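You operate a simulated robot arm through the tools that you are given. There is no shell and no other tool.

Carry out the task below with a simulated robot arm. There is one attempt and no reset: what you move stays moved.

TASK
Swap the brown coupler for the orange plug and pump to 2 bar.
Fine: coupler in the GOOD pocket; clamp the plug in the test block and shut the red bleed knob before you pump.

It is judged by the outcome, as a careful person would: the job done as asked, and still so three seconds after it is handed in. It fails if anything else is knocked over, pushed out of place, dropped, spilled or broken.

THE ROBOT
A 7-joint arm with a fingered hand, fixed in place. Base frame: the origin is at the foot of the arm, x ahead of it, y to its left, z up; the work surface is at about z = 0.88. Units: m, degrees, N and s.
With the tool pointing down near the work surface it reaches from about 0.44 to 0.9 m from the base axis. Its first joint turns from -143.0 to 143.0 degrees. Payload 3 kg.
The TCP is the grasp point between the finger pads, 0.026 m short of the fingertips. In the tool frame z runs along the fingers and y along their closing line. Largest opening 0.148 m; the body of the gripper starts 0.073 m behind the TCP. The gripper is a hand of 3 fingers: y runs from the thumb to the fingers, the wrist lies at [0, 0, -0.229] in the tool frame, and closing takes about 1.5 s.
Orientation is that of the tool frame in the base frame, as a unit quaternion [x, y, z, w]. With the fingers straight down and closing along the base's y, the tool's x points along the base's -x, its y along +y and its z along -z.

THE INTERFACE
- The arm moves only by the tool move_arm. Its argument "steps" is a list of rows, each an object (a shift or turn left out is 0, a gripper value left out holds the last) with "angular": the turn, a rotation vector about the tool's x, y, z in units of 5 degrees (1.0 is 5 degrees), a list of three; "xyz": the shift along the tool's x, y, z in units of 25 mm (1.0 is 25 mm), a list of three; "fingers": the finger opening in m, from 0 to 0.148. In form: [{"angular": [ax, ay, az], "xyz": [dx, dy, dz], "fingers": fingers}, ...]. A call has 1 to 20 rows; each row shifts and turns the commanded pose from where the row before left it, along the tool's axes as they then stand. A call with a number of a shift or a turn outside -1 to 1 is refused whole. A row lasts 0.2 s, in which the tool goes at most 0.05 m and 8.6 degrees; a call with a longer step from one row to the next is refused whole, and so is a gripper value outside its range. Where a pose cannot be reached the arm comes as near as it can. A force on the tool above 40 N (or 10 N above the force at the start of the call, whichever is more), or a blocked arm, ends the call early, and 0.2 s more pass. Each finger travels about 0.153 m/s and halts on what it meets, pressing with about 32 N; the grip force reading is that of the motor and also rises with nothing between the fingers. The clock runs only during rows and for 0.2 s after the last one: add rows that do not move to give the fingers time. It gives the time, the measured TCP pose, the force on the tool (base axes), the opening and the grip force at its end, in the units of the frame above (readings bear some noise), with the torque about the TCP (base axes, N m) and any sound that the robot's microphone picked up.
- Cameras (640 x 400 px; columns grow to the right, rows downward): "scene" is fixed at [0.0518, 0.6464, 1.6647]; the picture's right is [-0.41, -0.91, 0.00], its down [-0.51, 0.23, -0.83] and it looks along [0.76, -0.34, -0.55] (base axes); focal length 325 px, centre (320, 200). "wrist" rides on the gripper at [0.068, -0.039, -0.09] in the tool frame; the picture's right is [0.50, 0.87, 0.00], its down [-0.66, 0.38, -0.65] and it looks along [-0.57, 0.33, 0.76] (tool axes); focal length 222 px, centre (320, 200).
- capture(camera): a new picture of that camera. It takes no simulated time.
- lift_body(by): slides the trunk up (or, below 0, down) by that many m; the arm rides with it, the base frame stays. It gives what a move gives, with no picture.
- preshape(shape): the hand has 3 fingers and takes this shape, open, in about a second: jaw (thumb against the fingers, like two jaws); tri (thumb and two fingers); tip (a fingertip pinch); poke (one finger out to press); point (the index stretched); flat (the hand flat); cup (the hand cupped); fist (a fist). The gripper value then closes the fingers along that shape, each until it touches; the sizes above hold for jaw. It gives what a move gives, with no picture.
- pixel_to_xyz(camera, pixels): for up to 12 pixels [column, row] of the newest picture of that camera ("zoom" is the newest enlarged one), the place [x, y, z] in the base frame of the surface seen there, good to about 0.002 m. It takes no simulated time.
- enlarge(camera, box): a new picture of the part [left, top, right, bottom] of that camera's present view, enlarged. It takes no simulated time.
- hand_in(): hands the job in; it is judged then, once.

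Unless the task says otherwise, let go and move clear before handing in.

The tools are called after "Request:" by a JSON object that holds its "api" and its "payload". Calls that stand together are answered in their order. move_arm: Moves the arm, as the interface text tells. Its arguments: {"type":"object","properties":{"steps":{"type":"array"}},"required":["steps"]} The other tools are called the same way: lift_body (by) slides the trunk up or down; preshape (shape) gives the hand a shape; capture (camera) takes a picture; pixel_to_xyz (camera, pixels) gives the place of the surface under pixels of a picture; enlarge (camera, box) takes an enlarged picture of a part of a camera's view; hand_in () hands the job in.

At the start:

```text
t: 0.0
ee_pos: [0.8985, -0.0978, 1.2594]
tcp_rot: [0.0, 1.0, 0.0, 0.0]
ft_force: [-0.2, -1.0, -0.4]
torque: [-0.05, -0.01, 0.02]
width: 0.148
grip_force: 0.0
shape: jaw
trunk travel left (down, up): [-0.725, 0.165]
```

scene: 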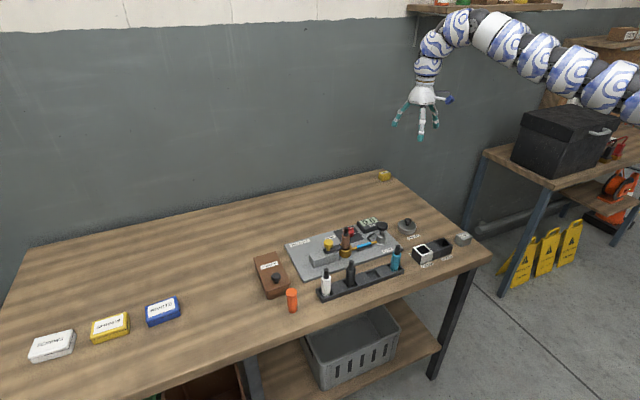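
wrist: 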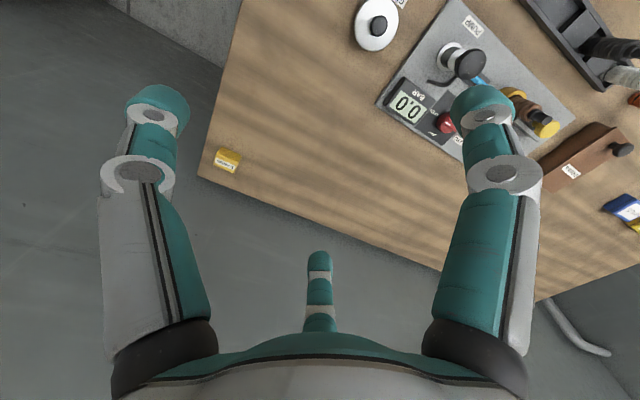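

The scene picture shows a test rig on a grey plate around pixels (290-400, 215-275), with an orange plug likely at (291,300) and trays near (430,250). I'll enlarge to see details before moving.

Request:
{"api": "enlarge", "payload": {"camera": "scene", "box": [240, 200, 400, 300]}}

Request:
{"api": "enlarge", "payload": {"camera": "wrist", "box": [340, 0, 640, 190]}}

```text
4.00 times, centred on (320, 250) of scene
```

zoom: 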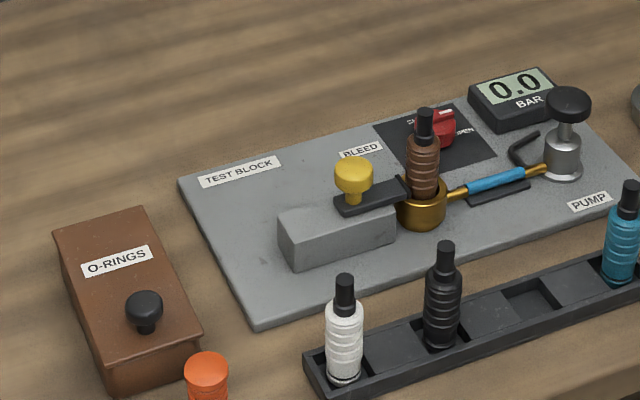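

```text
2.11 times, centred on (490, 95) of wrist
```

zoom: 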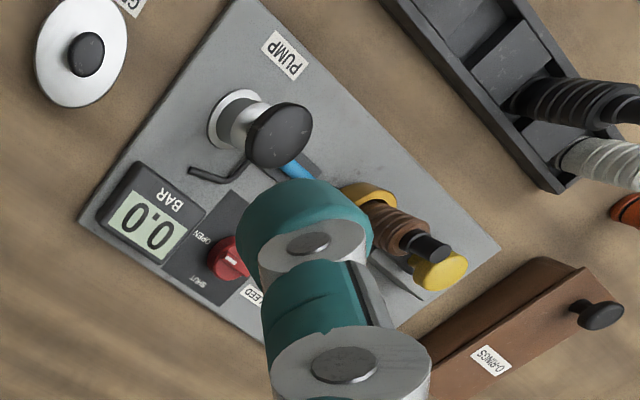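

The test block holds the brown coupler with a black clamp arm and yellow knob; the red bleed knob is at OPEN, and the gauge reads 0.0. I'll enlarge the plug, rack, and the pockets at right.

Request:
{"api": "enlarge", "payload": {"camera": "scene", "box": [380, 200, 500, 275]}}

Request:
{"api": "enlarge", "payload": {"camera": "scene", "box": [260, 240, 340, 320]}}

Request:
{"api": "enlarge", "payload": {"camera": "scene", "box": [310, 215, 390, 265]}}

Request:
{"api": "enlarge", "payload": {"camera": "scene", "box": [20, 280, 200, 370]}}

```text
5.33 times, centred on (440, 238) of scene
```

zoom: 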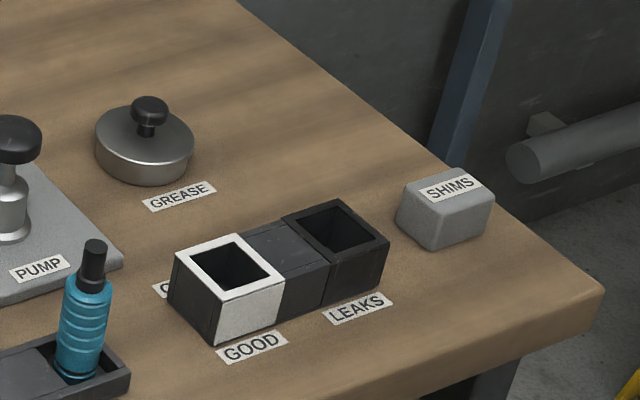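

```text
5.00 times, centred on (300, 280) of scene
```

zoom: 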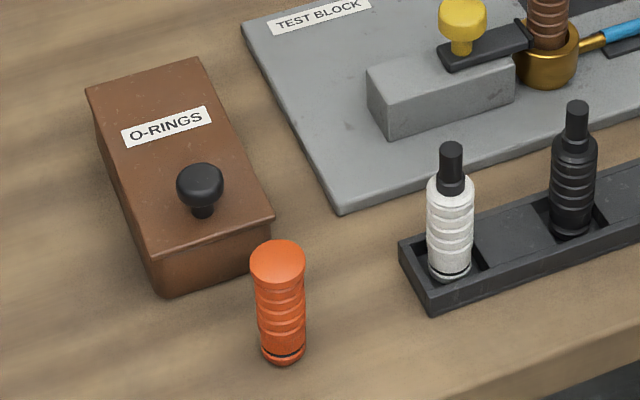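

```text
8.00 times, centred on (350, 240) of scene
```

zoom: 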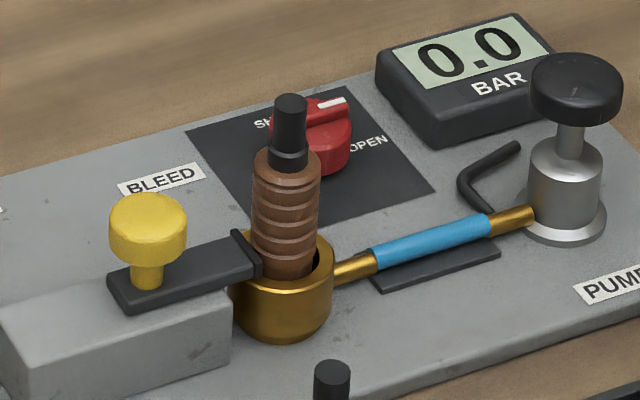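

```text
3.56 times, centred on (110, 325) of scene
```

zoom: 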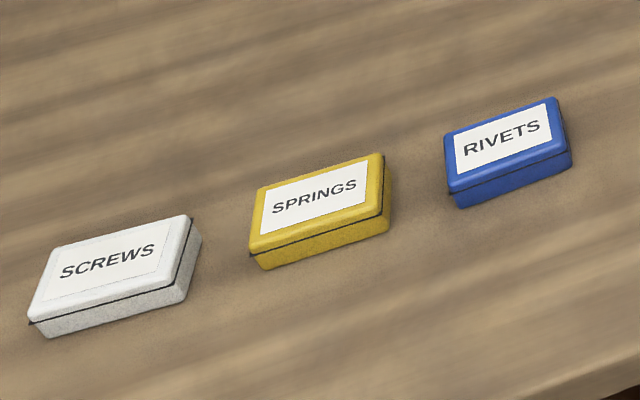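

The plug (orange, with a black ring near its foot) stands by the O-RINGS box; the GOOD pocket is white-rimmed. I'll measure key places on an enlarged rig view.

Request:
{"api": "enlarge", "payload": {"camera": "scene", "box": [310, 215, 390, 265]}}

Request:
{"api": "pixel_to_xyz", "payload": {"camera": "zoom", "pixels": [[148, 205], [290, 100], [285, 160], [285, 270], [245, 275], [325, 270], [130, 290], [220, 265], [120, 330], [240, 240], [575, 75], [575, 120]]}}

Request:
{"api": "pixel_to_xyz", "payload": {"camera": "zoom", "pixels": [[332, 103], [315, 120], [330, 165], [345, 200], [565, 190], [430, 245], [490, 160], [260, 335], [15, 380], [290, 155], [600, 290], [20, 330]]}}

```text
8.00 times, centred on (350, 240) of scene
```

zoom: 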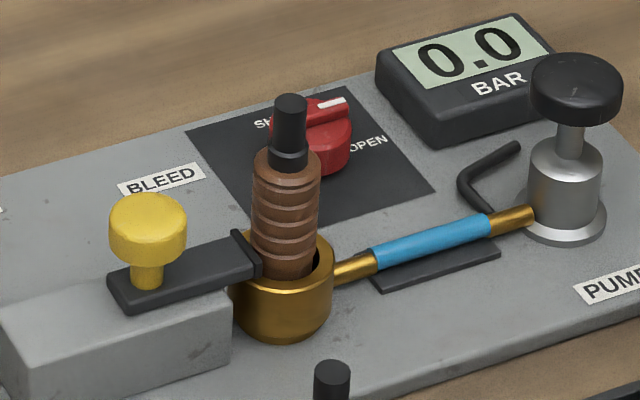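

```text
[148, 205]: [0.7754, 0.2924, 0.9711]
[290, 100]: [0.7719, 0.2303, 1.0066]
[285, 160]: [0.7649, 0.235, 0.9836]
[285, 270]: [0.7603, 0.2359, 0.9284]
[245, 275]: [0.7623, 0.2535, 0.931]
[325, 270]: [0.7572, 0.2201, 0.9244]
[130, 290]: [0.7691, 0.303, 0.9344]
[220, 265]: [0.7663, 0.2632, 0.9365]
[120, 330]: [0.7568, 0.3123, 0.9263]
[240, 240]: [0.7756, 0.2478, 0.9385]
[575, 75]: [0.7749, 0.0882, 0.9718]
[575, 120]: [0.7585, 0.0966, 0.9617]
```

```text
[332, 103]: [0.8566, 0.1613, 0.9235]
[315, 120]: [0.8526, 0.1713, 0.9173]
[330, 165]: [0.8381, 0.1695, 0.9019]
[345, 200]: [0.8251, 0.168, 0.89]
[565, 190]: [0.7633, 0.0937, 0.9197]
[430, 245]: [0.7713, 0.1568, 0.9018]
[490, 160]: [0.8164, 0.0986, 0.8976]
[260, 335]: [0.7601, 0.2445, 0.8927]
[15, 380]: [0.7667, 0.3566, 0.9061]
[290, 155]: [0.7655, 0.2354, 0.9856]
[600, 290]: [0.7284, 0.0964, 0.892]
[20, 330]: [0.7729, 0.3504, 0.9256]
```

The rig lies along the base's y: block and clamp at about (0.77, 0.30), coupler at (0.77, 0.236), pump at (0.77, 0.09), bleed knob near (0.85, 0.165). I'll move the hand back to look at it from above with the wrist camera.

Request:
{"api": "move_arm", "payload": {"steps": [{"xyz": [1, 0.4, 0]}, {"xyz": [1, 0.4, 0]}, {"xyz": [1, 0.4, 0]}, {"xyz": [1, 0.4, 0]}, {"xyz": [1, 0.4, 0]}, {"xyz": [1, 0.4, 0]}, {"xyz": [1, 0.4, 0]}, {"xyz": [1, 0.4, 0]}, {"xyz": [1, 0.4, 0]}, {"xyz": [1, 0.4, 0]}, {"xyz": [1, 0.4, 0]}, {"xyz": [1, 0.4, 0]}, {"xyz": [1, 0.4, 0]}, {"xyz": [1, 0.4, 0]}, {"xyz": [1, 0.4, 0]}, {}]}}

Request:
{"api": "capture", "payload": {"camera": "wrist"}}

Request:
{"api": "capture", "payload": {"camera": "scene"}}

```text
t: 3.4
ee_pos: [0.8235, -0.0681, 1.259]
tcp_rot: [0.001, 1.0, 0.0, 0.0]
ft_force: [-0.9, -0.1, 0.9]
torque: [0.01, -0.01, 0.02]
width: 0.148
grip_force: 0.1
shape: jaw
out of reach, approached as far as the arm can: row 4, 5, 6, 7, 8, 9, 10, 11, 12, 13, 14, 15
trunk travel left (down, up): [-0.725, 0.165]
```

```text
taken
```

wrist: 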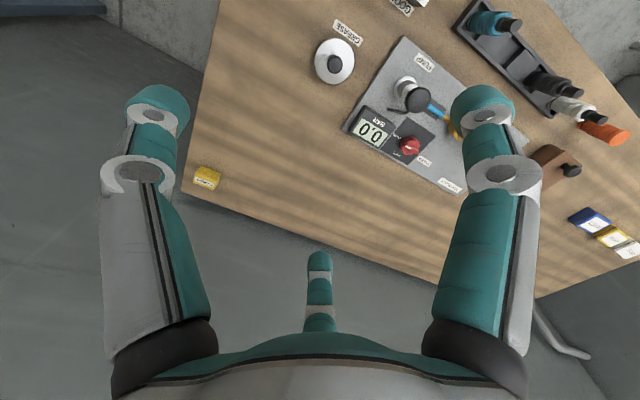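

```text
taken
```

scene: 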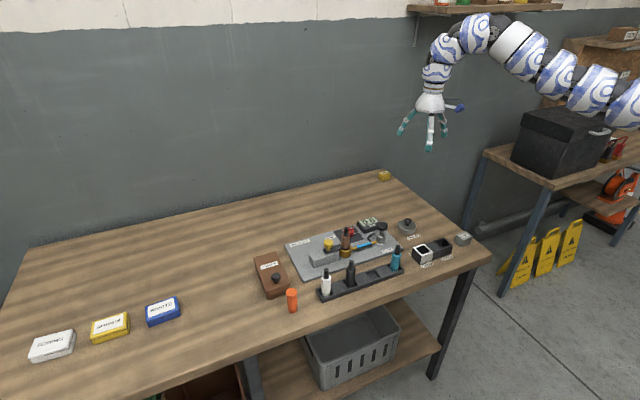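

The arm stopped at x≈0.82 because the farther-back poses at this height are out of reach. I'll lower the hand first and then move in toward the rig's y, staying well above the objects (tallest ≈1.01).

Request:
{"api": "move_arm", "payload": {"steps": [{"xyz": [0, 0, 1]}, {"xyz": [0, 0, 1]}, {"xyz": [0, 0, 1]}, {"xyz": [0, 0, 0.6]}, {"xyz": [1, 0, 0]}, {"xyz": [1, 0, 0]}, {"xyz": [1, 0, 0]}, {"xyz": [1, 0, 0]}, {"xyz": [1, 0, 0]}, {"xyz": [1, 0, 0]}, {"xyz": [1, 0, 0]}, {"xyz": [1, 0, 0]}, {}]}}

Request:
{"api": "capture", "payload": {"camera": "wrist"}}

```text
t: 6.2
ee_pos: [0.8233, -0.0696, 1.2418]
tcp_rot: [0.002, 1.0, 0.0, -0.003]
ft_force: [0.4, 0.7, -0.9]
torque: [0.03, 0.01, 0.0]
width: 0.148
grip_force: 0.0
shape: jaw
out of reach, approached as far as the arm can: row 1, 2, 3, 4, 5, 6, 7, 8, 9, 10, 11, 12
trunk travel left (down, up): [-0.725, 0.165]
```

```text
taken
```

wrist: 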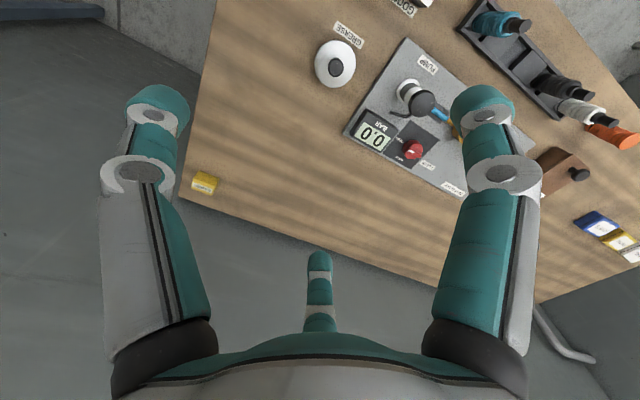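

The rows down were refused as out of reach from here, so a joint is probably at its limit at this spot. I'll back out to where I started and try descending there.

Request:
{"api": "move_arm", "payload": {"steps": [{"xyz": [-1, 0, 0]}, {"xyz": [-1, 0, 0]}, {"xyz": [0, 0, 1]}, {"xyz": [0, 0, 1]}, {"xyz": [0, 0, 1]}, {"xyz": [0, 0, 1]}, {}]}}

```text
t: 7.8
ee_pos: [0.8723, -0.0705, 1.1428]
tcp_rot: [0.002, 1.0, -0.001, -0.001]
ft_force: [-0.5, 0.2, 0.4]
torque: [0.0, -0.01, 0.0]
width: 0.1478
grip_force: 0.1
shape: jaw
trunk travel left (down, up): [-0.725, 0.165]
```

That descended freely to z=1.143. Now I'll move inward at this lower height, with y toward the rig.

Request:
{"api": "move_arm", "payload": {"steps": [{"xyz": [1, 0, 0]}, {"xyz": [1, 0, 0]}, {"xyz": [1, 0, 0]}, {"xyz": [1, 0, 0]}, {"xyz": [1, 0, 0]}, {"xyz": [1, 0, 0]}, {"xyz": [1, 0, 0]}, {"xyz": [1, 0, 0]}, {"xyz": [1, 0, 0]}, {"xyz": [1, 0, 0]}, {}]}}

Request:
{"api": "capture", "payload": {"camera": "wrist"}}

```text
t: 10.2
ee_pos: [0.8276, -0.0705, 1.1423]
tcp_rot: [0.001, 1.0, 0.0, -0.001]
ft_force: [-0.7, -0.4, -0.5]
torque: [0.0, 0.02, 0.0]
width: 0.1482
grip_force: 0.0
shape: jaw
out of reach, approached as far as the arm can: row 2, 3, 4, 5, 6, 7, 8, 9, 10
trunk travel left (down, up): [-0.725, 0.165]
```

```text
taken
```

wrist: 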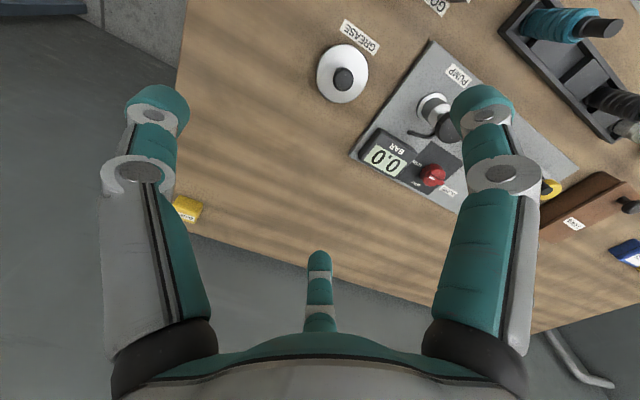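

x stalls again near 0.826. I'll try moving in +y toward the rig, still at z≈1.14 which is above the tallest item.

Request:
{"api": "move_arm", "payload": {"steps": [{"xyz": [-0.5, 1, 0]}, {"xyz": [0, 1, 0]}, {"xyz": [0, 1, 0]}, {"xyz": [0, 1, 0]}, {"xyz": [0, 1, 0]}, {"xyz": [0, 1, 0]}, {"xyz": [1, 0, 0]}, {"xyz": [1, 0, 0]}, {"xyz": [1, 0, 0]}, {}]}}

Request:
{"api": "capture", "payload": {"camera": "wrist"}}

```text
t: 12.4
ee_pos: [0.7884, 0.0829, 1.1431]
tcp_rot: [0.001, 1.0, 0.001, -0.001]
ft_force: [-0.3, -0.2, 0.2]
torque: [0.0, -0.01, -0.01]
width: 0.1481
grip_force: 0.1
shape: jaw
out of reach, approached as far as the arm can: row 9
trunk travel left (down, up): [-0.725, 0.165]
```

```text
taken
```

wrist: 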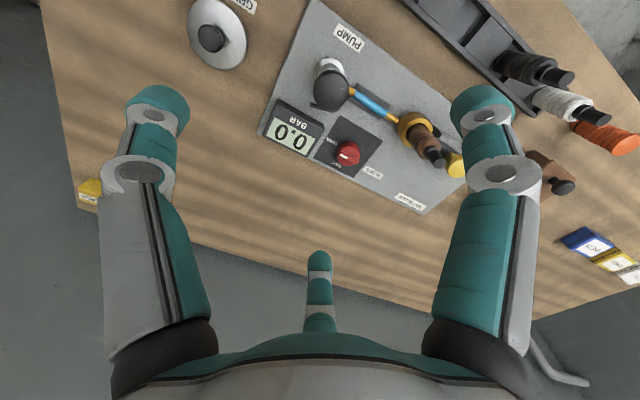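

Moving in y freed some x range (now x=0.788). I'll measure the plug, pockets, and boxes from the scene picture to plan reach.

Request:
{"api": "enlarge", "payload": {"camera": "scene", "box": [260, 220, 460, 345]}}

Request:
{"api": "enlarge", "payload": {"camera": "wrist", "box": [260, 0, 500, 220]}}

Request:
{"api": "capture", "payload": {"camera": "scene"}}

Request:
{"api": "pixel_to_xyz", "payload": {"camera": "scene", "pixels": [[291, 292], [292, 300], [292, 310], [423, 252], [415, 247], [431, 247], [423, 244], [421, 258], [327, 275], [350, 265], [397, 252], [277, 277]]}}

```text
3.20 times, centred on (360, 282) of scene
```

zoom: 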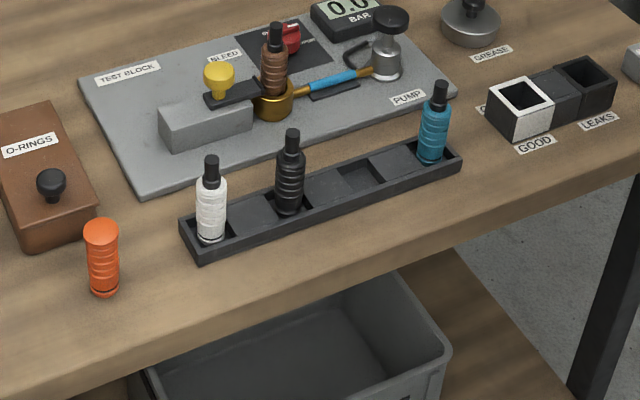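

```text
1.82 times, centred on (380, 110) of wrist
```

zoom: 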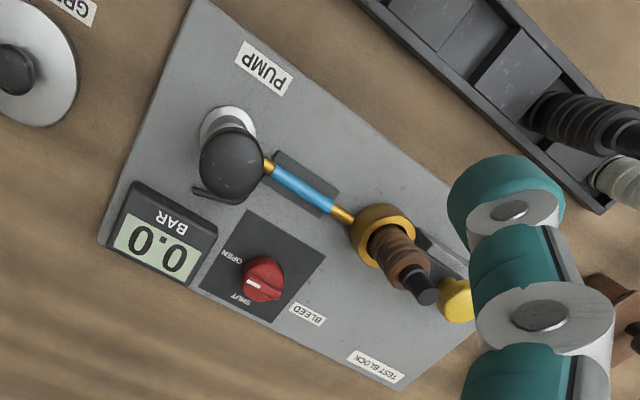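

```text
taken
```

scene: 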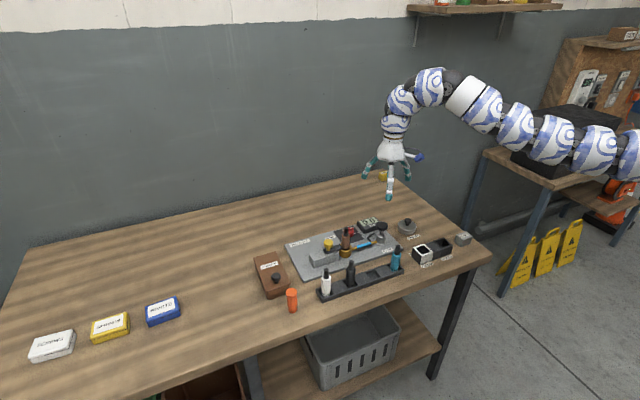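

```text
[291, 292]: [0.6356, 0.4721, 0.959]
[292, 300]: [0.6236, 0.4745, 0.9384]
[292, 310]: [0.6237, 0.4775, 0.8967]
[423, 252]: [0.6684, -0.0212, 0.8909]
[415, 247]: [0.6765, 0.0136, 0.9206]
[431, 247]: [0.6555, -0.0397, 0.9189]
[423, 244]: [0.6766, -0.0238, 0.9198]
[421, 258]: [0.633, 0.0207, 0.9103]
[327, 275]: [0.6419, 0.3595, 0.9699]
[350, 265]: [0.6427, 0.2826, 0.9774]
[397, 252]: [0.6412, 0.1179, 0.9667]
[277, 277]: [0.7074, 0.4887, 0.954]
```

The plug stands at about (0.63, 0.474), GOOD pocket near (0.66, -0.01), and rack with other couplers at x≈0.64. I'll look closely at the bleed knob and clamp from this view.

Request:
{"api": "enlarge", "payload": {"camera": "wrist", "box": [300, 100, 400, 190]}}

Request:
{"api": "pixel_to_xyz", "payload": {"camera": "zoom", "pixels": [[320, 200], [300, 230], [240, 140], [160, 150], [160, 250], [150, 260], [350, 200], [400, 350]]}}

Request:
{"api": "enlarge", "payload": {"camera": "wrist", "box": [380, 90, 480, 190]}}

```text
4.44 times, centred on (350, 145) of wrist
```

zoom: 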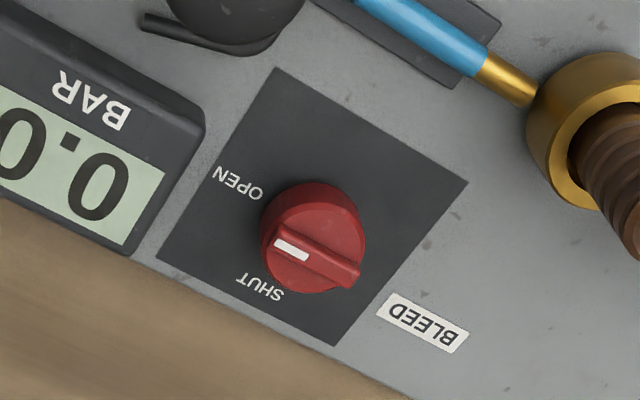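

```text
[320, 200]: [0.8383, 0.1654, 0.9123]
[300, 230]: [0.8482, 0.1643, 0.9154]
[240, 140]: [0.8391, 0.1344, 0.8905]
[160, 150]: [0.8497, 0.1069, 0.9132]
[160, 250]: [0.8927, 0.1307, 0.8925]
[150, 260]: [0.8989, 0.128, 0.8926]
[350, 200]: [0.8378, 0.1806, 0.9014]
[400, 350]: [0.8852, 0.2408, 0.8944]
```

```text
4.00 times, centred on (430, 140) of wrist
```

zoom: 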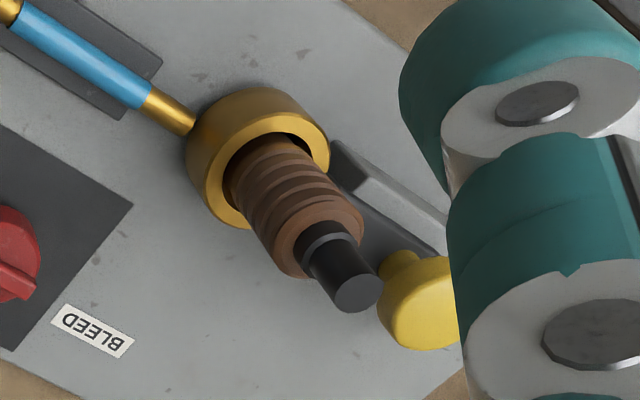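

The white mark on the red knob points toward −y (OPEN); SHUT is 90° away toward +x, so it needs a quarter turn counter-clockwise seen from above. I'll go a bit lower (z≈1.07) and test how far back x goes there.

Request:
{"api": "move_arm", "payload": {"steps": [{"xyz": [0, 0, 1]}, {"xyz": [0, 0, 1]}, {"xyz": [0, 0, 1]}, {"xyz": [1, 0, 0]}, {"xyz": [1, 0, 0]}, {"xyz": [1, 0, 0]}, {"xyz": [1, 0, 0]}, {"xyz": [1, 0, 0]}, {"xyz": [1, 0, 0]}, {"xyz": [1, 0, 0]}, {}]}}

Request:
{"api": "capture", "payload": {"camera": "wrist"}}

Request:
{"api": "capture", "payload": {"camera": "scene"}}

```text
t: 14.8
ee_pos: [0.6471, 0.0912, 1.0181]
tcp_rot: [0.002, 1.0, 0.0, 0.003]
ft_force: [-0.2, 0.0, -0.3]
torque: [0.01, 0.04, 0.03]
width: 0.148
grip_force: 0.0
shape: jaw
out of reach, approached as far as the arm can: row 5, 6, 7, 8, 9, 10
trunk travel left (down, up): [-0.725, 0.165]
```

```text
taken
```

wrist: 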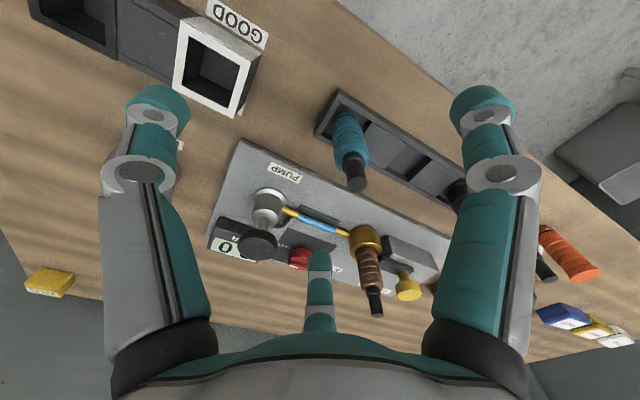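

```text
taken
```

scene: 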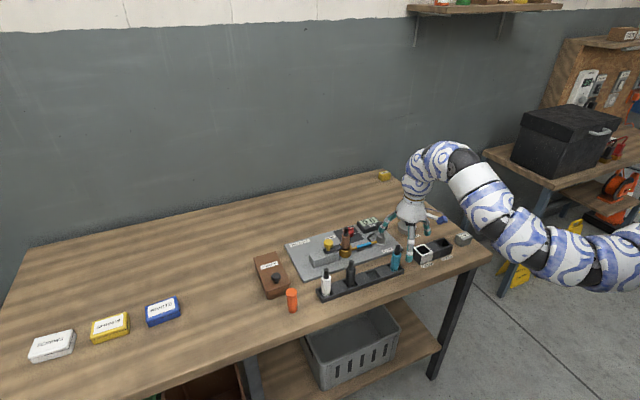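

The arm sank to z=1.018 while out of reach, but touched nothing (teal coupler sits between the fingers' span, forces near zero). Reach is better low relative to the shoulder, so I'll raise the trunk by 0.16 to gain workspace above the table.

Request:
{"api": "lift_body", "payload": {"by": 0.16}}

Request:
{"api": "capture", "payload": {"camera": "wrist"}}

Request:
{"api": "capture", "payload": {"camera": "scene"}}

```text
t: 16.6
ee_pos: [0.6464, 0.0922, 1.1792]
tcp_rot: [-0.001, 1.0, 0.0, 0.003]
ft_force: [0.6, 0.5, 0.3]
torque: [0.0, -0.01, -0.01]
width: 0.1478
grip_force: 0.0
shape: jaw
trunk travel left (down, up): [-0.885, 0.005]
```

```text
taken
```

wrist: 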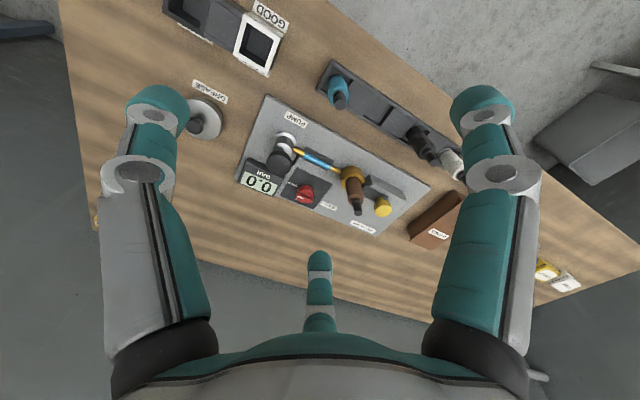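

```text
taken
```

scene: 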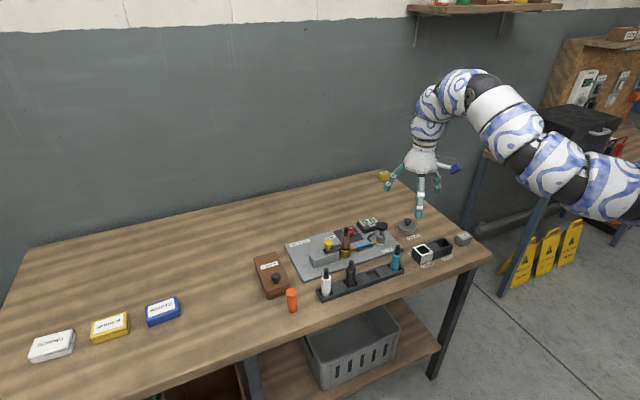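

Now I have a clear view of the whole rig from the wrist camera at (240-470, 60-250). I'll enlarge it to study the clamp, knob, and socket.

Request:
{"api": "enlarge", "payload": {"camera": "wrist", "box": [320, 130, 440, 230]}}

Request:
{"api": "pixel_to_xyz", "payload": {"camera": "zoom", "pixels": [[200, 200], [160, 240], [350, 290], [300, 210], [260, 200], [390, 250], [420, 220], [300, 180]]}}

Request:
{"api": "enlarge", "payload": {"camera": "wrist", "box": [240, 120, 340, 210]}}

```text
4.00 times, centred on (380, 180) of wrist
```

zoom: 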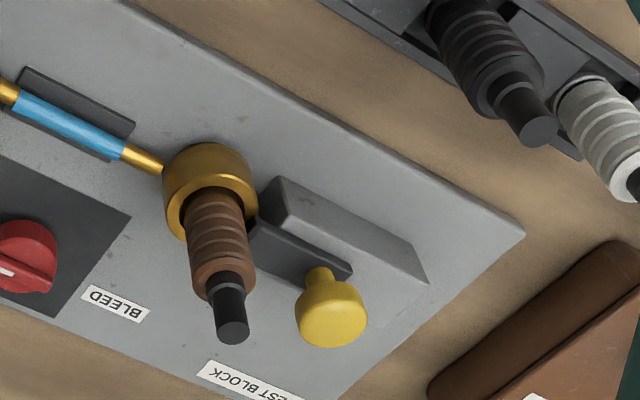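

```text
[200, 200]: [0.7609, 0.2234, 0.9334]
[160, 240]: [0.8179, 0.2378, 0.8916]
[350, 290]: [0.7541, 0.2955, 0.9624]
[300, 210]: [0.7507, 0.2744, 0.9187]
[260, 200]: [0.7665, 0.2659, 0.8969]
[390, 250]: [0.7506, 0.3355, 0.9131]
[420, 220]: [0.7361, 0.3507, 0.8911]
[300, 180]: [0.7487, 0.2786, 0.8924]
```

```text
4.44 times, centred on (290, 165) of wrist
```

zoom: 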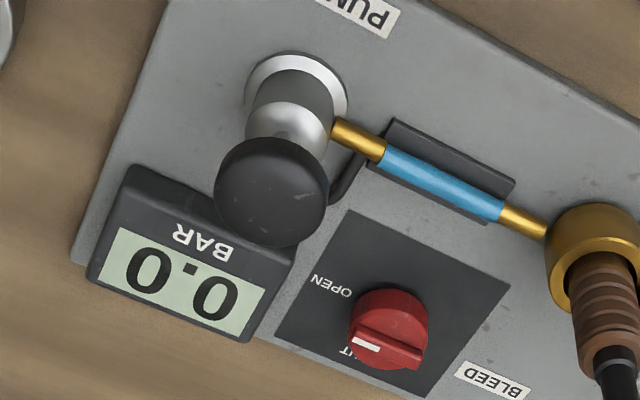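

The clamp looks like a black bar lying on the block with a yellow knob, its end against the coupler; the knob likely slides it along y. Let me see the hand's actual finger layout before planning grasps.

Request:
{"api": "enlarge", "payload": {"camera": "scene", "box": [370, 120, 480, 225]}}

Request:
{"api": "enlarge", "payload": {"camera": "wrist", "box": [170, 0, 350, 110]}}

Request:
{"api": "enlarge", "payload": {"camera": "wrist", "box": [370, 100, 480, 200]}}

```text
3.81 times, centred on (425, 172) of scene
```

zoom: 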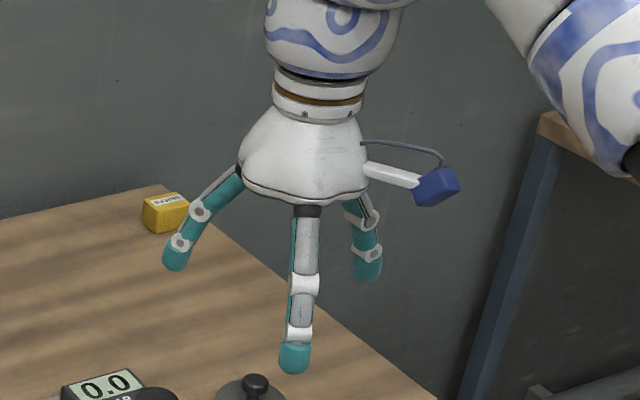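

```text
3.56 times, centred on (260, 55) of wrist
```

zoom: 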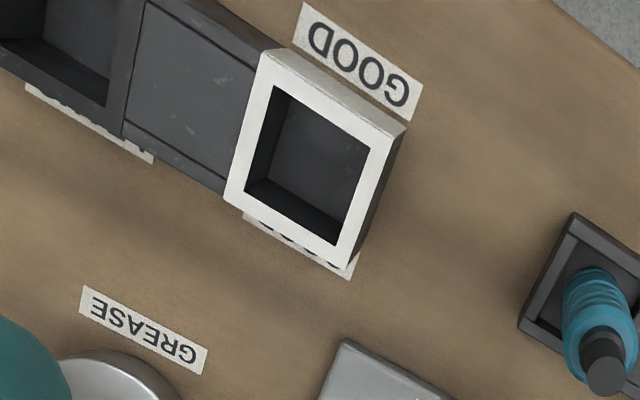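

```text
4.00 times, centred on (425, 150) of wrist
```

zoom: 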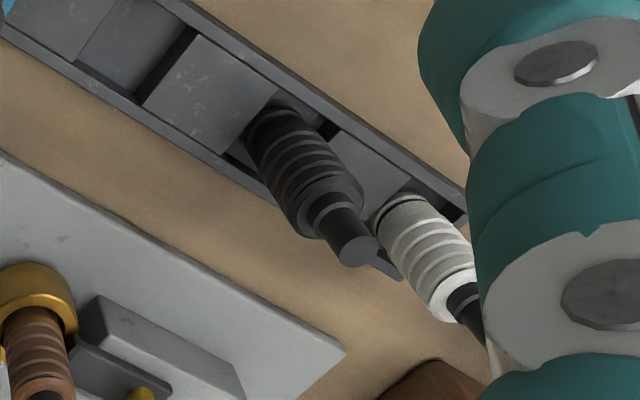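

The hand shows three fingers around the palm at ~120° apart. I'll test-close in free air (at z≈1.18) to see how they come together.

Request:
{"api": "move_arm", "payload": {"steps": [{"fingers": 0.03}, {}, {}, {}, {}, {}, {}, {}]}}

Request:
{"api": "capture", "payload": {"camera": "wrist"}}

Request:
{"api": "enlarge", "payload": {"camera": "scene", "box": [370, 120, 480, 225]}}

```text
t: 18.4
ee_pos: [0.6463, 0.092, 1.1788]
tcp_rot: [0.001, 1.0, 0.0, 0.003]
ft_force: [0.9, -0.6, 0.0]
torque: [-0.03, 0.01, 0.02]
width: 0.0302
grip_force: 0.1
shape: jaw
trunk travel left (down, up): [-0.885, 0.005]
```

```text
taken
```

wrist: 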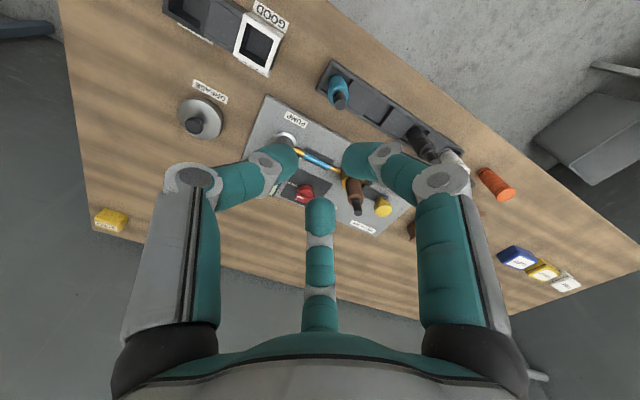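

```text
3.81 times, centred on (425, 172) of scene
```

zoom: 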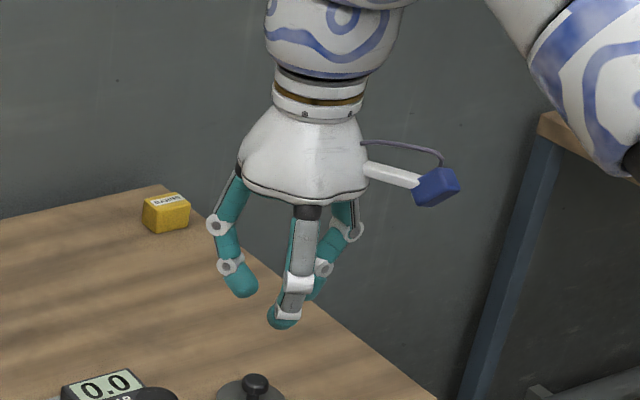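

The fingers converge symmetrically on the centre line, good for upright cylinders. Next I'll measure the coupler, clamp, knob, and pump axes precisely with tight enlargements.

Request:
{"api": "enlarge", "payload": {"camera": "scene", "box": [320, 220, 360, 260]}}

Request:
{"api": "pixel_to_xyz", "payload": {"camera": "zoom", "pixels": [[292, 100], [362, 80], [352, 90], [372, 90], [330, 240], [360, 240], [390, 240], [120, 210], [160, 240], [340, 330], [400, 320], [290, 260]]}}

```text
10.00 times, centred on (340, 240) of scene
```

zoom: 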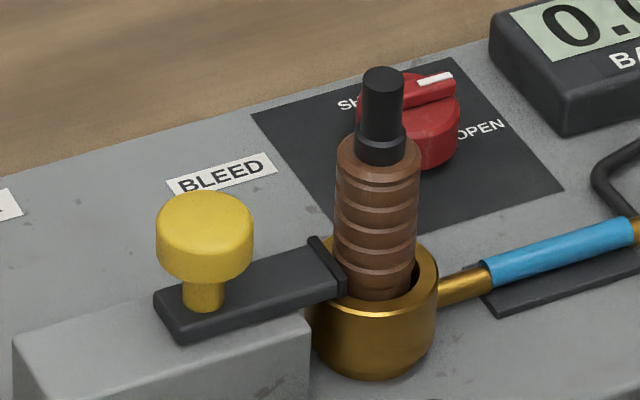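

```text
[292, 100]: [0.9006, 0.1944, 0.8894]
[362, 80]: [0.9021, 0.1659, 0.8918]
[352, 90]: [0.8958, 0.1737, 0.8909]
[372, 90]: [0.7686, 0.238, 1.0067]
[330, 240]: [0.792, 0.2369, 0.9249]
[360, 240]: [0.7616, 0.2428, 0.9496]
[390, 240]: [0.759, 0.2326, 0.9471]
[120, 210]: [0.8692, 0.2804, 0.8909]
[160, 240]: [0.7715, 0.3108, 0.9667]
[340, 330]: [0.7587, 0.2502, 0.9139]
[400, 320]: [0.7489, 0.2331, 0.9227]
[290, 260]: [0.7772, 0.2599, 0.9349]
```

Request:
{"api": "pixel_to_xyz", "payload": {"camera": "zoom", "pixels": [[384, 74], [384, 90], [378, 200], [345, 200], [412, 200], [205, 212], [205, 200], [205, 225], [205, 265], [165, 230], [245, 230], [205, 290]]}}

Request:
{"api": "pixel_to_xyz", "payload": {"camera": "zoom", "pixels": [[380, 290], [345, 275], [325, 265], [175, 310], [250, 300], [300, 275], [250, 320], [400, 300], [425, 260], [375, 350], [435, 85], [100, 330]]}}

```text
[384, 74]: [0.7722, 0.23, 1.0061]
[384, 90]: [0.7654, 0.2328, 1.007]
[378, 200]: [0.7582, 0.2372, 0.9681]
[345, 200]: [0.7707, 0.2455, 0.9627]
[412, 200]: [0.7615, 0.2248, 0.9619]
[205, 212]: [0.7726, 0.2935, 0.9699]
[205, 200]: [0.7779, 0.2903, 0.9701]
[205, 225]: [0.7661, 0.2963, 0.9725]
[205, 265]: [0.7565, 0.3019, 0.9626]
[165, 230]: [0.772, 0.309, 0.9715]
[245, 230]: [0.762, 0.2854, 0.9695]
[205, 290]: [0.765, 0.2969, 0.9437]
```

```text
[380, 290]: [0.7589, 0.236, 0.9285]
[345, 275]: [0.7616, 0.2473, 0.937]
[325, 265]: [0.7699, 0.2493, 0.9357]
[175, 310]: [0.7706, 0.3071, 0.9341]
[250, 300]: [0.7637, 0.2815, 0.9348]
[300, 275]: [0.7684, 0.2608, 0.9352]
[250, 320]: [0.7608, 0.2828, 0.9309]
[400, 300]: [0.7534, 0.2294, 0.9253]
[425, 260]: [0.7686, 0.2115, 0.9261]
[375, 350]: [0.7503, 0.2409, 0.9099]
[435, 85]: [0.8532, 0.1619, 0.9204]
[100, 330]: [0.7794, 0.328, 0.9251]
```

Coupler axis ≈ (0.770, 0.232), top z 1.007; yellow knob axis ≈ (0.770, 0.295), top z 0.971. Now the bleed knob, pump, plug, and GOOD pocket.

Request:
{"api": "enlarge", "payload": {"camera": "scene", "box": [360, 215, 400, 255]}}

Request:
{"api": "pixel_to_xyz", "payload": {"camera": "zoom", "pixels": [[210, 110], [210, 90], [210, 130], [210, 160], [205, 200], [205, 260], [170, 110], [250, 110]]}}

Request:
{"api": "enlarge", "payload": {"camera": "scene", "box": [270, 280, 310, 320]}}

Request:
{"api": "pixel_to_xyz", "payload": {"camera": "zoom", "pixels": [[335, 125], [335, 105], [335, 145], [335, 200], [335, 250], [295, 130], [375, 130], [340, 300], [340, 330], [320, 200], [360, 200]]}}

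Request:
{"api": "enlarge", "payload": {"camera": "scene", "box": [400, 230, 460, 270]}}

Request:
{"api": "pixel_to_xyz", "payload": {"camera": "zoom", "pixels": [[146, 160], [268, 134], [210, 222], [333, 192], [172, 162], [260, 148], [215, 205], [302, 182], [240, 170], [260, 190]]}}

```text
10.00 times, centred on (380, 235) of scene
```

zoom: 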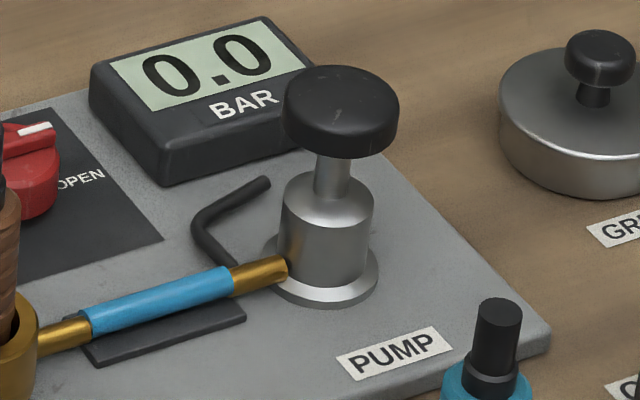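

```text
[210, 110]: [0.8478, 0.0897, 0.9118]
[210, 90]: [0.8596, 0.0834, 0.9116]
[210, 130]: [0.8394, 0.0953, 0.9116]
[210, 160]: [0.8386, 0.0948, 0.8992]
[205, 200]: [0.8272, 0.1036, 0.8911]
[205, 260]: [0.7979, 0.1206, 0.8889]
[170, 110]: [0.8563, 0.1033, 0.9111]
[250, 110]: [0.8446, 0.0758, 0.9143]
```

```text
10.00 times, centred on (290, 300) of scene
```

zoom: 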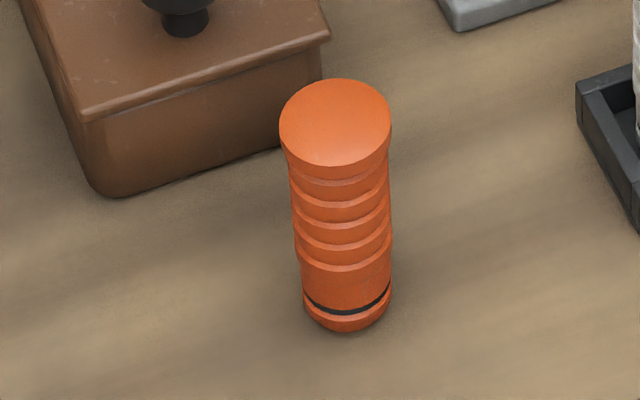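

```text
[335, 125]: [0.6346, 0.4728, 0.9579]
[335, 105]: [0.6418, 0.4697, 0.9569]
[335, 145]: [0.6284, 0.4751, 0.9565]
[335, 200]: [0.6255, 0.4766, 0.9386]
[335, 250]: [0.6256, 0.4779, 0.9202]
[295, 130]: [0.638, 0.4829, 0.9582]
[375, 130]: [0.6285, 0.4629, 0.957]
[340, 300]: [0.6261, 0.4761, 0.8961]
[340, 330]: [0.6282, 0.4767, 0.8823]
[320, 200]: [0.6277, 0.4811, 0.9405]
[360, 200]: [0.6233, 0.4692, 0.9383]
```

```text
10.00 times, centred on (430, 250) of scene
```

zoom: 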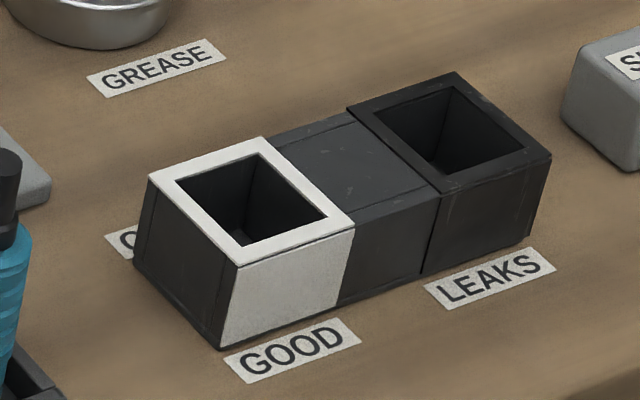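

```text
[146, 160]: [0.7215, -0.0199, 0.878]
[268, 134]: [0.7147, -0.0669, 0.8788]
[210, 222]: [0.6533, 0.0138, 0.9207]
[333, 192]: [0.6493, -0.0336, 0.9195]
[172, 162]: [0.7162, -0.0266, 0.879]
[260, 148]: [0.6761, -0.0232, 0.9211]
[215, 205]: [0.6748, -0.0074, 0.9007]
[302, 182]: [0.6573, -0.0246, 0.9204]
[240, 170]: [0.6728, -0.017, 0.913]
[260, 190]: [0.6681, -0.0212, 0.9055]
```

The plug's axis is ≈ (0.636, 0.472), top z 0.957. I'll query the GOOD pocket's rim and the pump head.

Request:
{"api": "pixel_to_xyz", "payload": {"camera": "zoom", "pixels": [[160, 180], [263, 143], [343, 223], [240, 258], [170, 181], [261, 150], [333, 216], [242, 248], [215, 161], [305, 187], [290, 240], [205, 220]]}}

Request:
{"api": "enlarge", "payload": {"camera": "scene", "box": [360, 215, 400, 255]}}

Request:
{"api": "pixel_to_xyz", "payload": {"camera": "zoom", "pixels": [[340, 95], [340, 75], [340, 115], [340, 145], [295, 100], [388, 100], [328, 180], [328, 240], [328, 290], [288, 210], [372, 210], [110, 330]]}}

Request:
{"api": "enlarge", "payload": {"camera": "scene", "box": [340, 215, 380, 240]}}

Request:
{"api": "pixel_to_xyz", "payload": {"camera": "zoom", "pixels": [[150, 130], [190, 100], [110, 150], [240, 170], [200, 160], [160, 220], [130, 120], [240, 210]]}}

```text
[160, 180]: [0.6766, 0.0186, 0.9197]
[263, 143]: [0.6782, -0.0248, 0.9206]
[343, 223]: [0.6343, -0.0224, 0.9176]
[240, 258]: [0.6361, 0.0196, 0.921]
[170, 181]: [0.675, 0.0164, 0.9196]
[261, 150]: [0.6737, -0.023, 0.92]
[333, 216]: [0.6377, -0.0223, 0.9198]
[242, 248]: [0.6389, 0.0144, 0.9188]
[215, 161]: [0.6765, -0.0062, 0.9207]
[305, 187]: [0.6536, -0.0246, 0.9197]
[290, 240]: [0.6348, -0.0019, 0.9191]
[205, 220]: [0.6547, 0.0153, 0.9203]
```

```text
10.00 times, centred on (380, 235) of scene
```

zoom: 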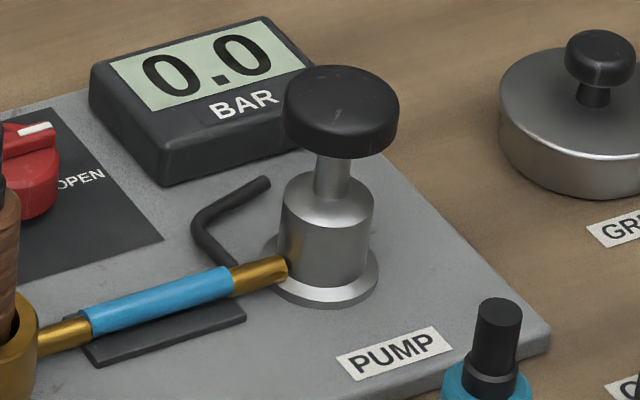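

```text
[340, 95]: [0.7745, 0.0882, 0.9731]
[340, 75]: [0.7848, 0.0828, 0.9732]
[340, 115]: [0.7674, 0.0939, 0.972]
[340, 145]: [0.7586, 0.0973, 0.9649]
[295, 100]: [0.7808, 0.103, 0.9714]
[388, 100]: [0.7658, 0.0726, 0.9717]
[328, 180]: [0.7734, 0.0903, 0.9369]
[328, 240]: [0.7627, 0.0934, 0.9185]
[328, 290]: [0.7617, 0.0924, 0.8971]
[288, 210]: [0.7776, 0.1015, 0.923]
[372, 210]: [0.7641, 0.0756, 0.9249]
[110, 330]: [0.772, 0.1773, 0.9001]
```

```text
16.00 times, centred on (360, 228) of scene
```

zoom: 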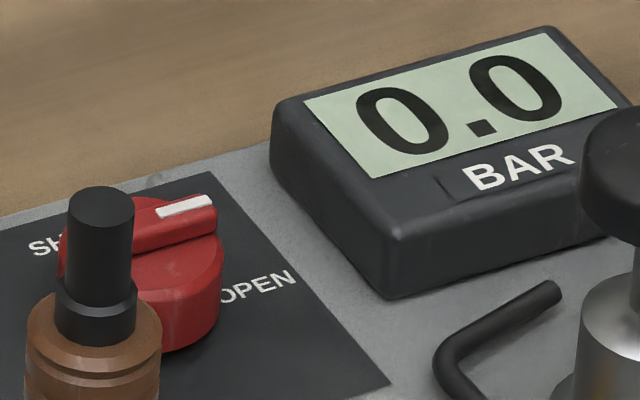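

```text
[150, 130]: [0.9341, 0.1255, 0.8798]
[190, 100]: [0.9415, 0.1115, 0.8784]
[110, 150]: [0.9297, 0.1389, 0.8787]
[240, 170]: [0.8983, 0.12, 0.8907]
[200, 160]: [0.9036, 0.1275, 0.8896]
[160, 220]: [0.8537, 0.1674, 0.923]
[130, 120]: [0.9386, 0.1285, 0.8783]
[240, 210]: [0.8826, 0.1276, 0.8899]
```

GOOD pocket centre ≈ (0.656, −0.003), rim z 0.920; pump head centre ≈ (0.774, 0.088), top z 0.973. I'll open the fingers and cross-check knob, collar, and others with the wrist camera.

Request:
{"api": "move_arm", "payload": {"steps": [{"fingers": 0.148}, {}, {}, {}, {}, {}, {}]}}

Request:
{"api": "enlarge", "payload": {"camera": "wrist", "box": [275, 165, 335, 215]}}

Request:
{"api": "pixel_to_xyz", "payload": {"camera": "zoom", "pixels": [[320, 200], [300, 180], [340, 220], [280, 240], [330, 250], [310, 150], [330, 120], [250, 200]]}}

```text
t: 20.0
ee_pos: [0.6462, 0.0917, 1.1794]
tcp_rot: [0.001, 1.0, 0.0, 0.004]
ft_force: [0.0, -0.1, -0.2]
torque: [0.01, -0.02, -0.03]
width: 0.1481
grip_force: 0.1
shape: jaw
trunk travel left (down, up): [-0.885, 0.005]
```

```text
8.00 times, centred on (305, 190) of wrist
```

zoom: 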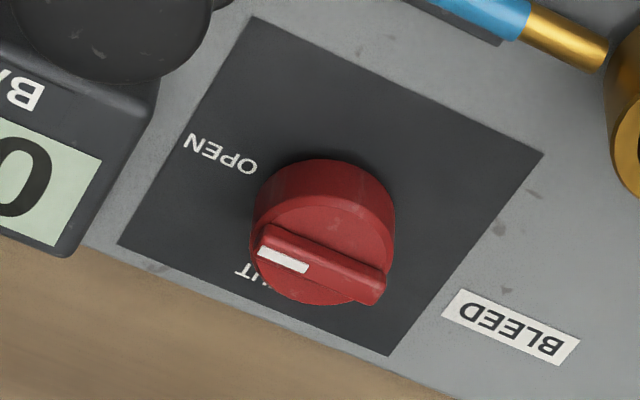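

```text
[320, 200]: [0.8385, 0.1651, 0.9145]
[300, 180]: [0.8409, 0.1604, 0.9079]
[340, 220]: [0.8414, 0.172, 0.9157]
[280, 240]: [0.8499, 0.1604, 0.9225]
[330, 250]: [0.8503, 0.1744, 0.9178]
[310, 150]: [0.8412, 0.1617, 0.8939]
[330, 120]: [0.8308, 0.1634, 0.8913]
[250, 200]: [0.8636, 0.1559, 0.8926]
```

Request:
{"api": "pixel_to_xyz", "payload": {"camera": "zoom", "pixels": [[268, 250], [300, 262], [325, 265], [350, 278], [372, 286], [320, 285], [320, 170], [320, 185], [258, 240], [382, 275], [330, 215], [390, 220]]}}

Request:
{"api": "enlarge", "payload": {"camera": "wrist", "box": [330, 150, 410, 220]}}

Request:
{"api": "pixel_to_xyz", "payload": {"camera": "zoom", "pixels": [[320, 200], [250, 330], [420, 320], [420, 350], [230, 160], [180, 170], [260, 220], [350, 250]]}}

```text
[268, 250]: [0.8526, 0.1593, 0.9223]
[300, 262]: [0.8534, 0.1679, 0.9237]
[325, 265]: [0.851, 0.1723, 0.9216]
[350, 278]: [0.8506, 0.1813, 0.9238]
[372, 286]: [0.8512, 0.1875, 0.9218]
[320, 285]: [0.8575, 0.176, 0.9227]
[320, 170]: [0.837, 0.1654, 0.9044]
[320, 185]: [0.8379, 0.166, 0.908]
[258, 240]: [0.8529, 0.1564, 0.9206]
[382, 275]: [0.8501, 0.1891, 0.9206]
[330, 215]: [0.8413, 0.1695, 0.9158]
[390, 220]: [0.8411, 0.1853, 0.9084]
```

```text
5.71 times, centred on (370, 185) of wrist
```

zoom: 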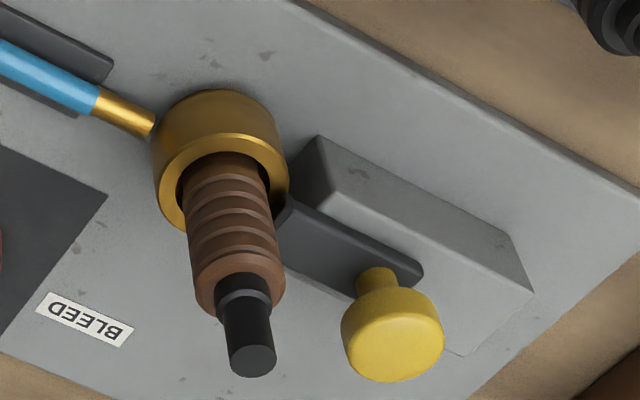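

```text
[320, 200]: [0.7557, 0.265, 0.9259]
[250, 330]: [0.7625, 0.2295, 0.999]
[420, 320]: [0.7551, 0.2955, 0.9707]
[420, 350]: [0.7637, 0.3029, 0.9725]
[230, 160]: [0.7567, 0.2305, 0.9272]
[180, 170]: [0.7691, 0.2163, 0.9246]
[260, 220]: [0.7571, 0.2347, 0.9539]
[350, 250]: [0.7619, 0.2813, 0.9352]
```

The bleed knob's bar runs along y from 0.155 to 0.190 at x≈0.852, centre (0.852, 0.172), confirming it is at OPEN. Now I'll go above the yellow clamp knob and turn the hand 60° so the gap between fingers faces the coupler.

Request:
{"api": "move_arm", "payload": {"steps": [{"xyz": [-0.55, 0.9, 0.2]}, {"xyz": [-0.55, 0.9, 0.2]}, {"xyz": [-0.55, 0.9, 0.2]}, {"xyz": [-0.55, 0.9, 0.2]}, {"xyz": [-0.55, 0.9, 0.2]}, {"xyz": [-0.55, 0.9, 0.2]}, {"xyz": [-0.55, 0.9, 0.2]}, {"xyz": [-0.55, 0.9, 0.2]}, {"xyz": [-0.55, 0.9, 0.2]}, {}]}}

Request:
{"api": "capture", "payload": {"camera": "scene"}}

```text
t: 22.2
ee_pos: [0.7689, 0.2979, 1.1358]
tcp_rot: [-0.001, 1.0, -0.001, 0.005]
ft_force: [-1.1, 1.9, -0.8]
torque: [-0.11, -0.05, 0.0]
width: 0.1478
grip_force: 0.1
shape: jaw
trunk travel left (down, up): [-0.885, 0.005]
```

```text
taken
```

scene: 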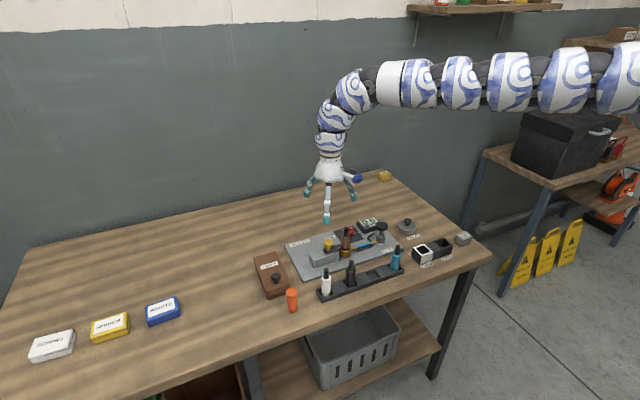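

The hand is above the clamp knob at (0.769, 0.298, 1.136), clear of everything. Now I'll turn 60° (tool z −) and narrow the opening a bit.

Request:
{"api": "move_arm", "payload": {"steps": [{"angular": [0, 0, -1], "fingers": 0.11}, {"angular": [0, 0, -1]}, {"angular": [0, 0, -1]}, {"angular": [0, 0, -1]}, {"angular": [0, 0, -1]}, {"angular": [0, 0, -1]}, {"angular": [0, 0, -1]}, {"angular": [0, 0, -1]}, {"angular": [0, 0, -1]}, {"angular": [0, 0, -1]}, {"angular": [0, 0, -1]}, {"angular": [0, 0, -1]}, {}]}}

Request:
{"api": "capture", "payload": {"camera": "wrist"}}

Request:
{"api": "enlarge", "payload": {"camera": "scene", "box": [270, 130, 400, 280]}}

```text
t: 25.0
ee_pos: [0.7712, 0.2939, 1.1354]
tcp_rot: [-0.5, 0.866, -0.002, 0.003]
ft_force: [0.3, 0.4, -0.7]
torque: [0.0, 0.0, 0.01]
width: 0.1103
grip_force: 0.0
shape: jaw
trunk travel left (down, up): [-0.885, 0.005]
```

```text
taken
```

wrist: 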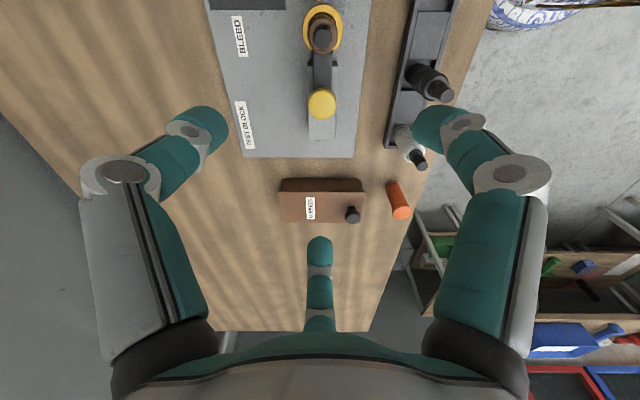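

```text
2.67 times, centred on (335, 205) of scene
```

zoom: 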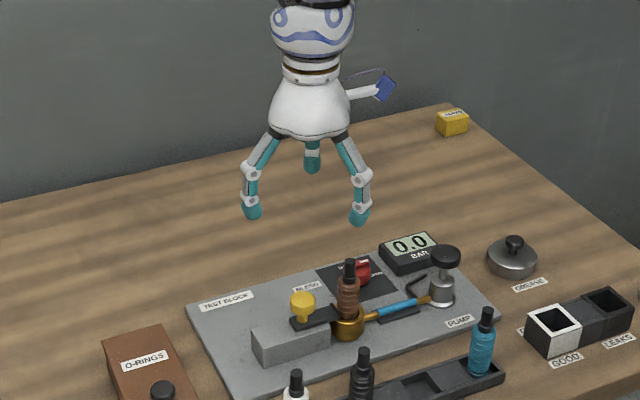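

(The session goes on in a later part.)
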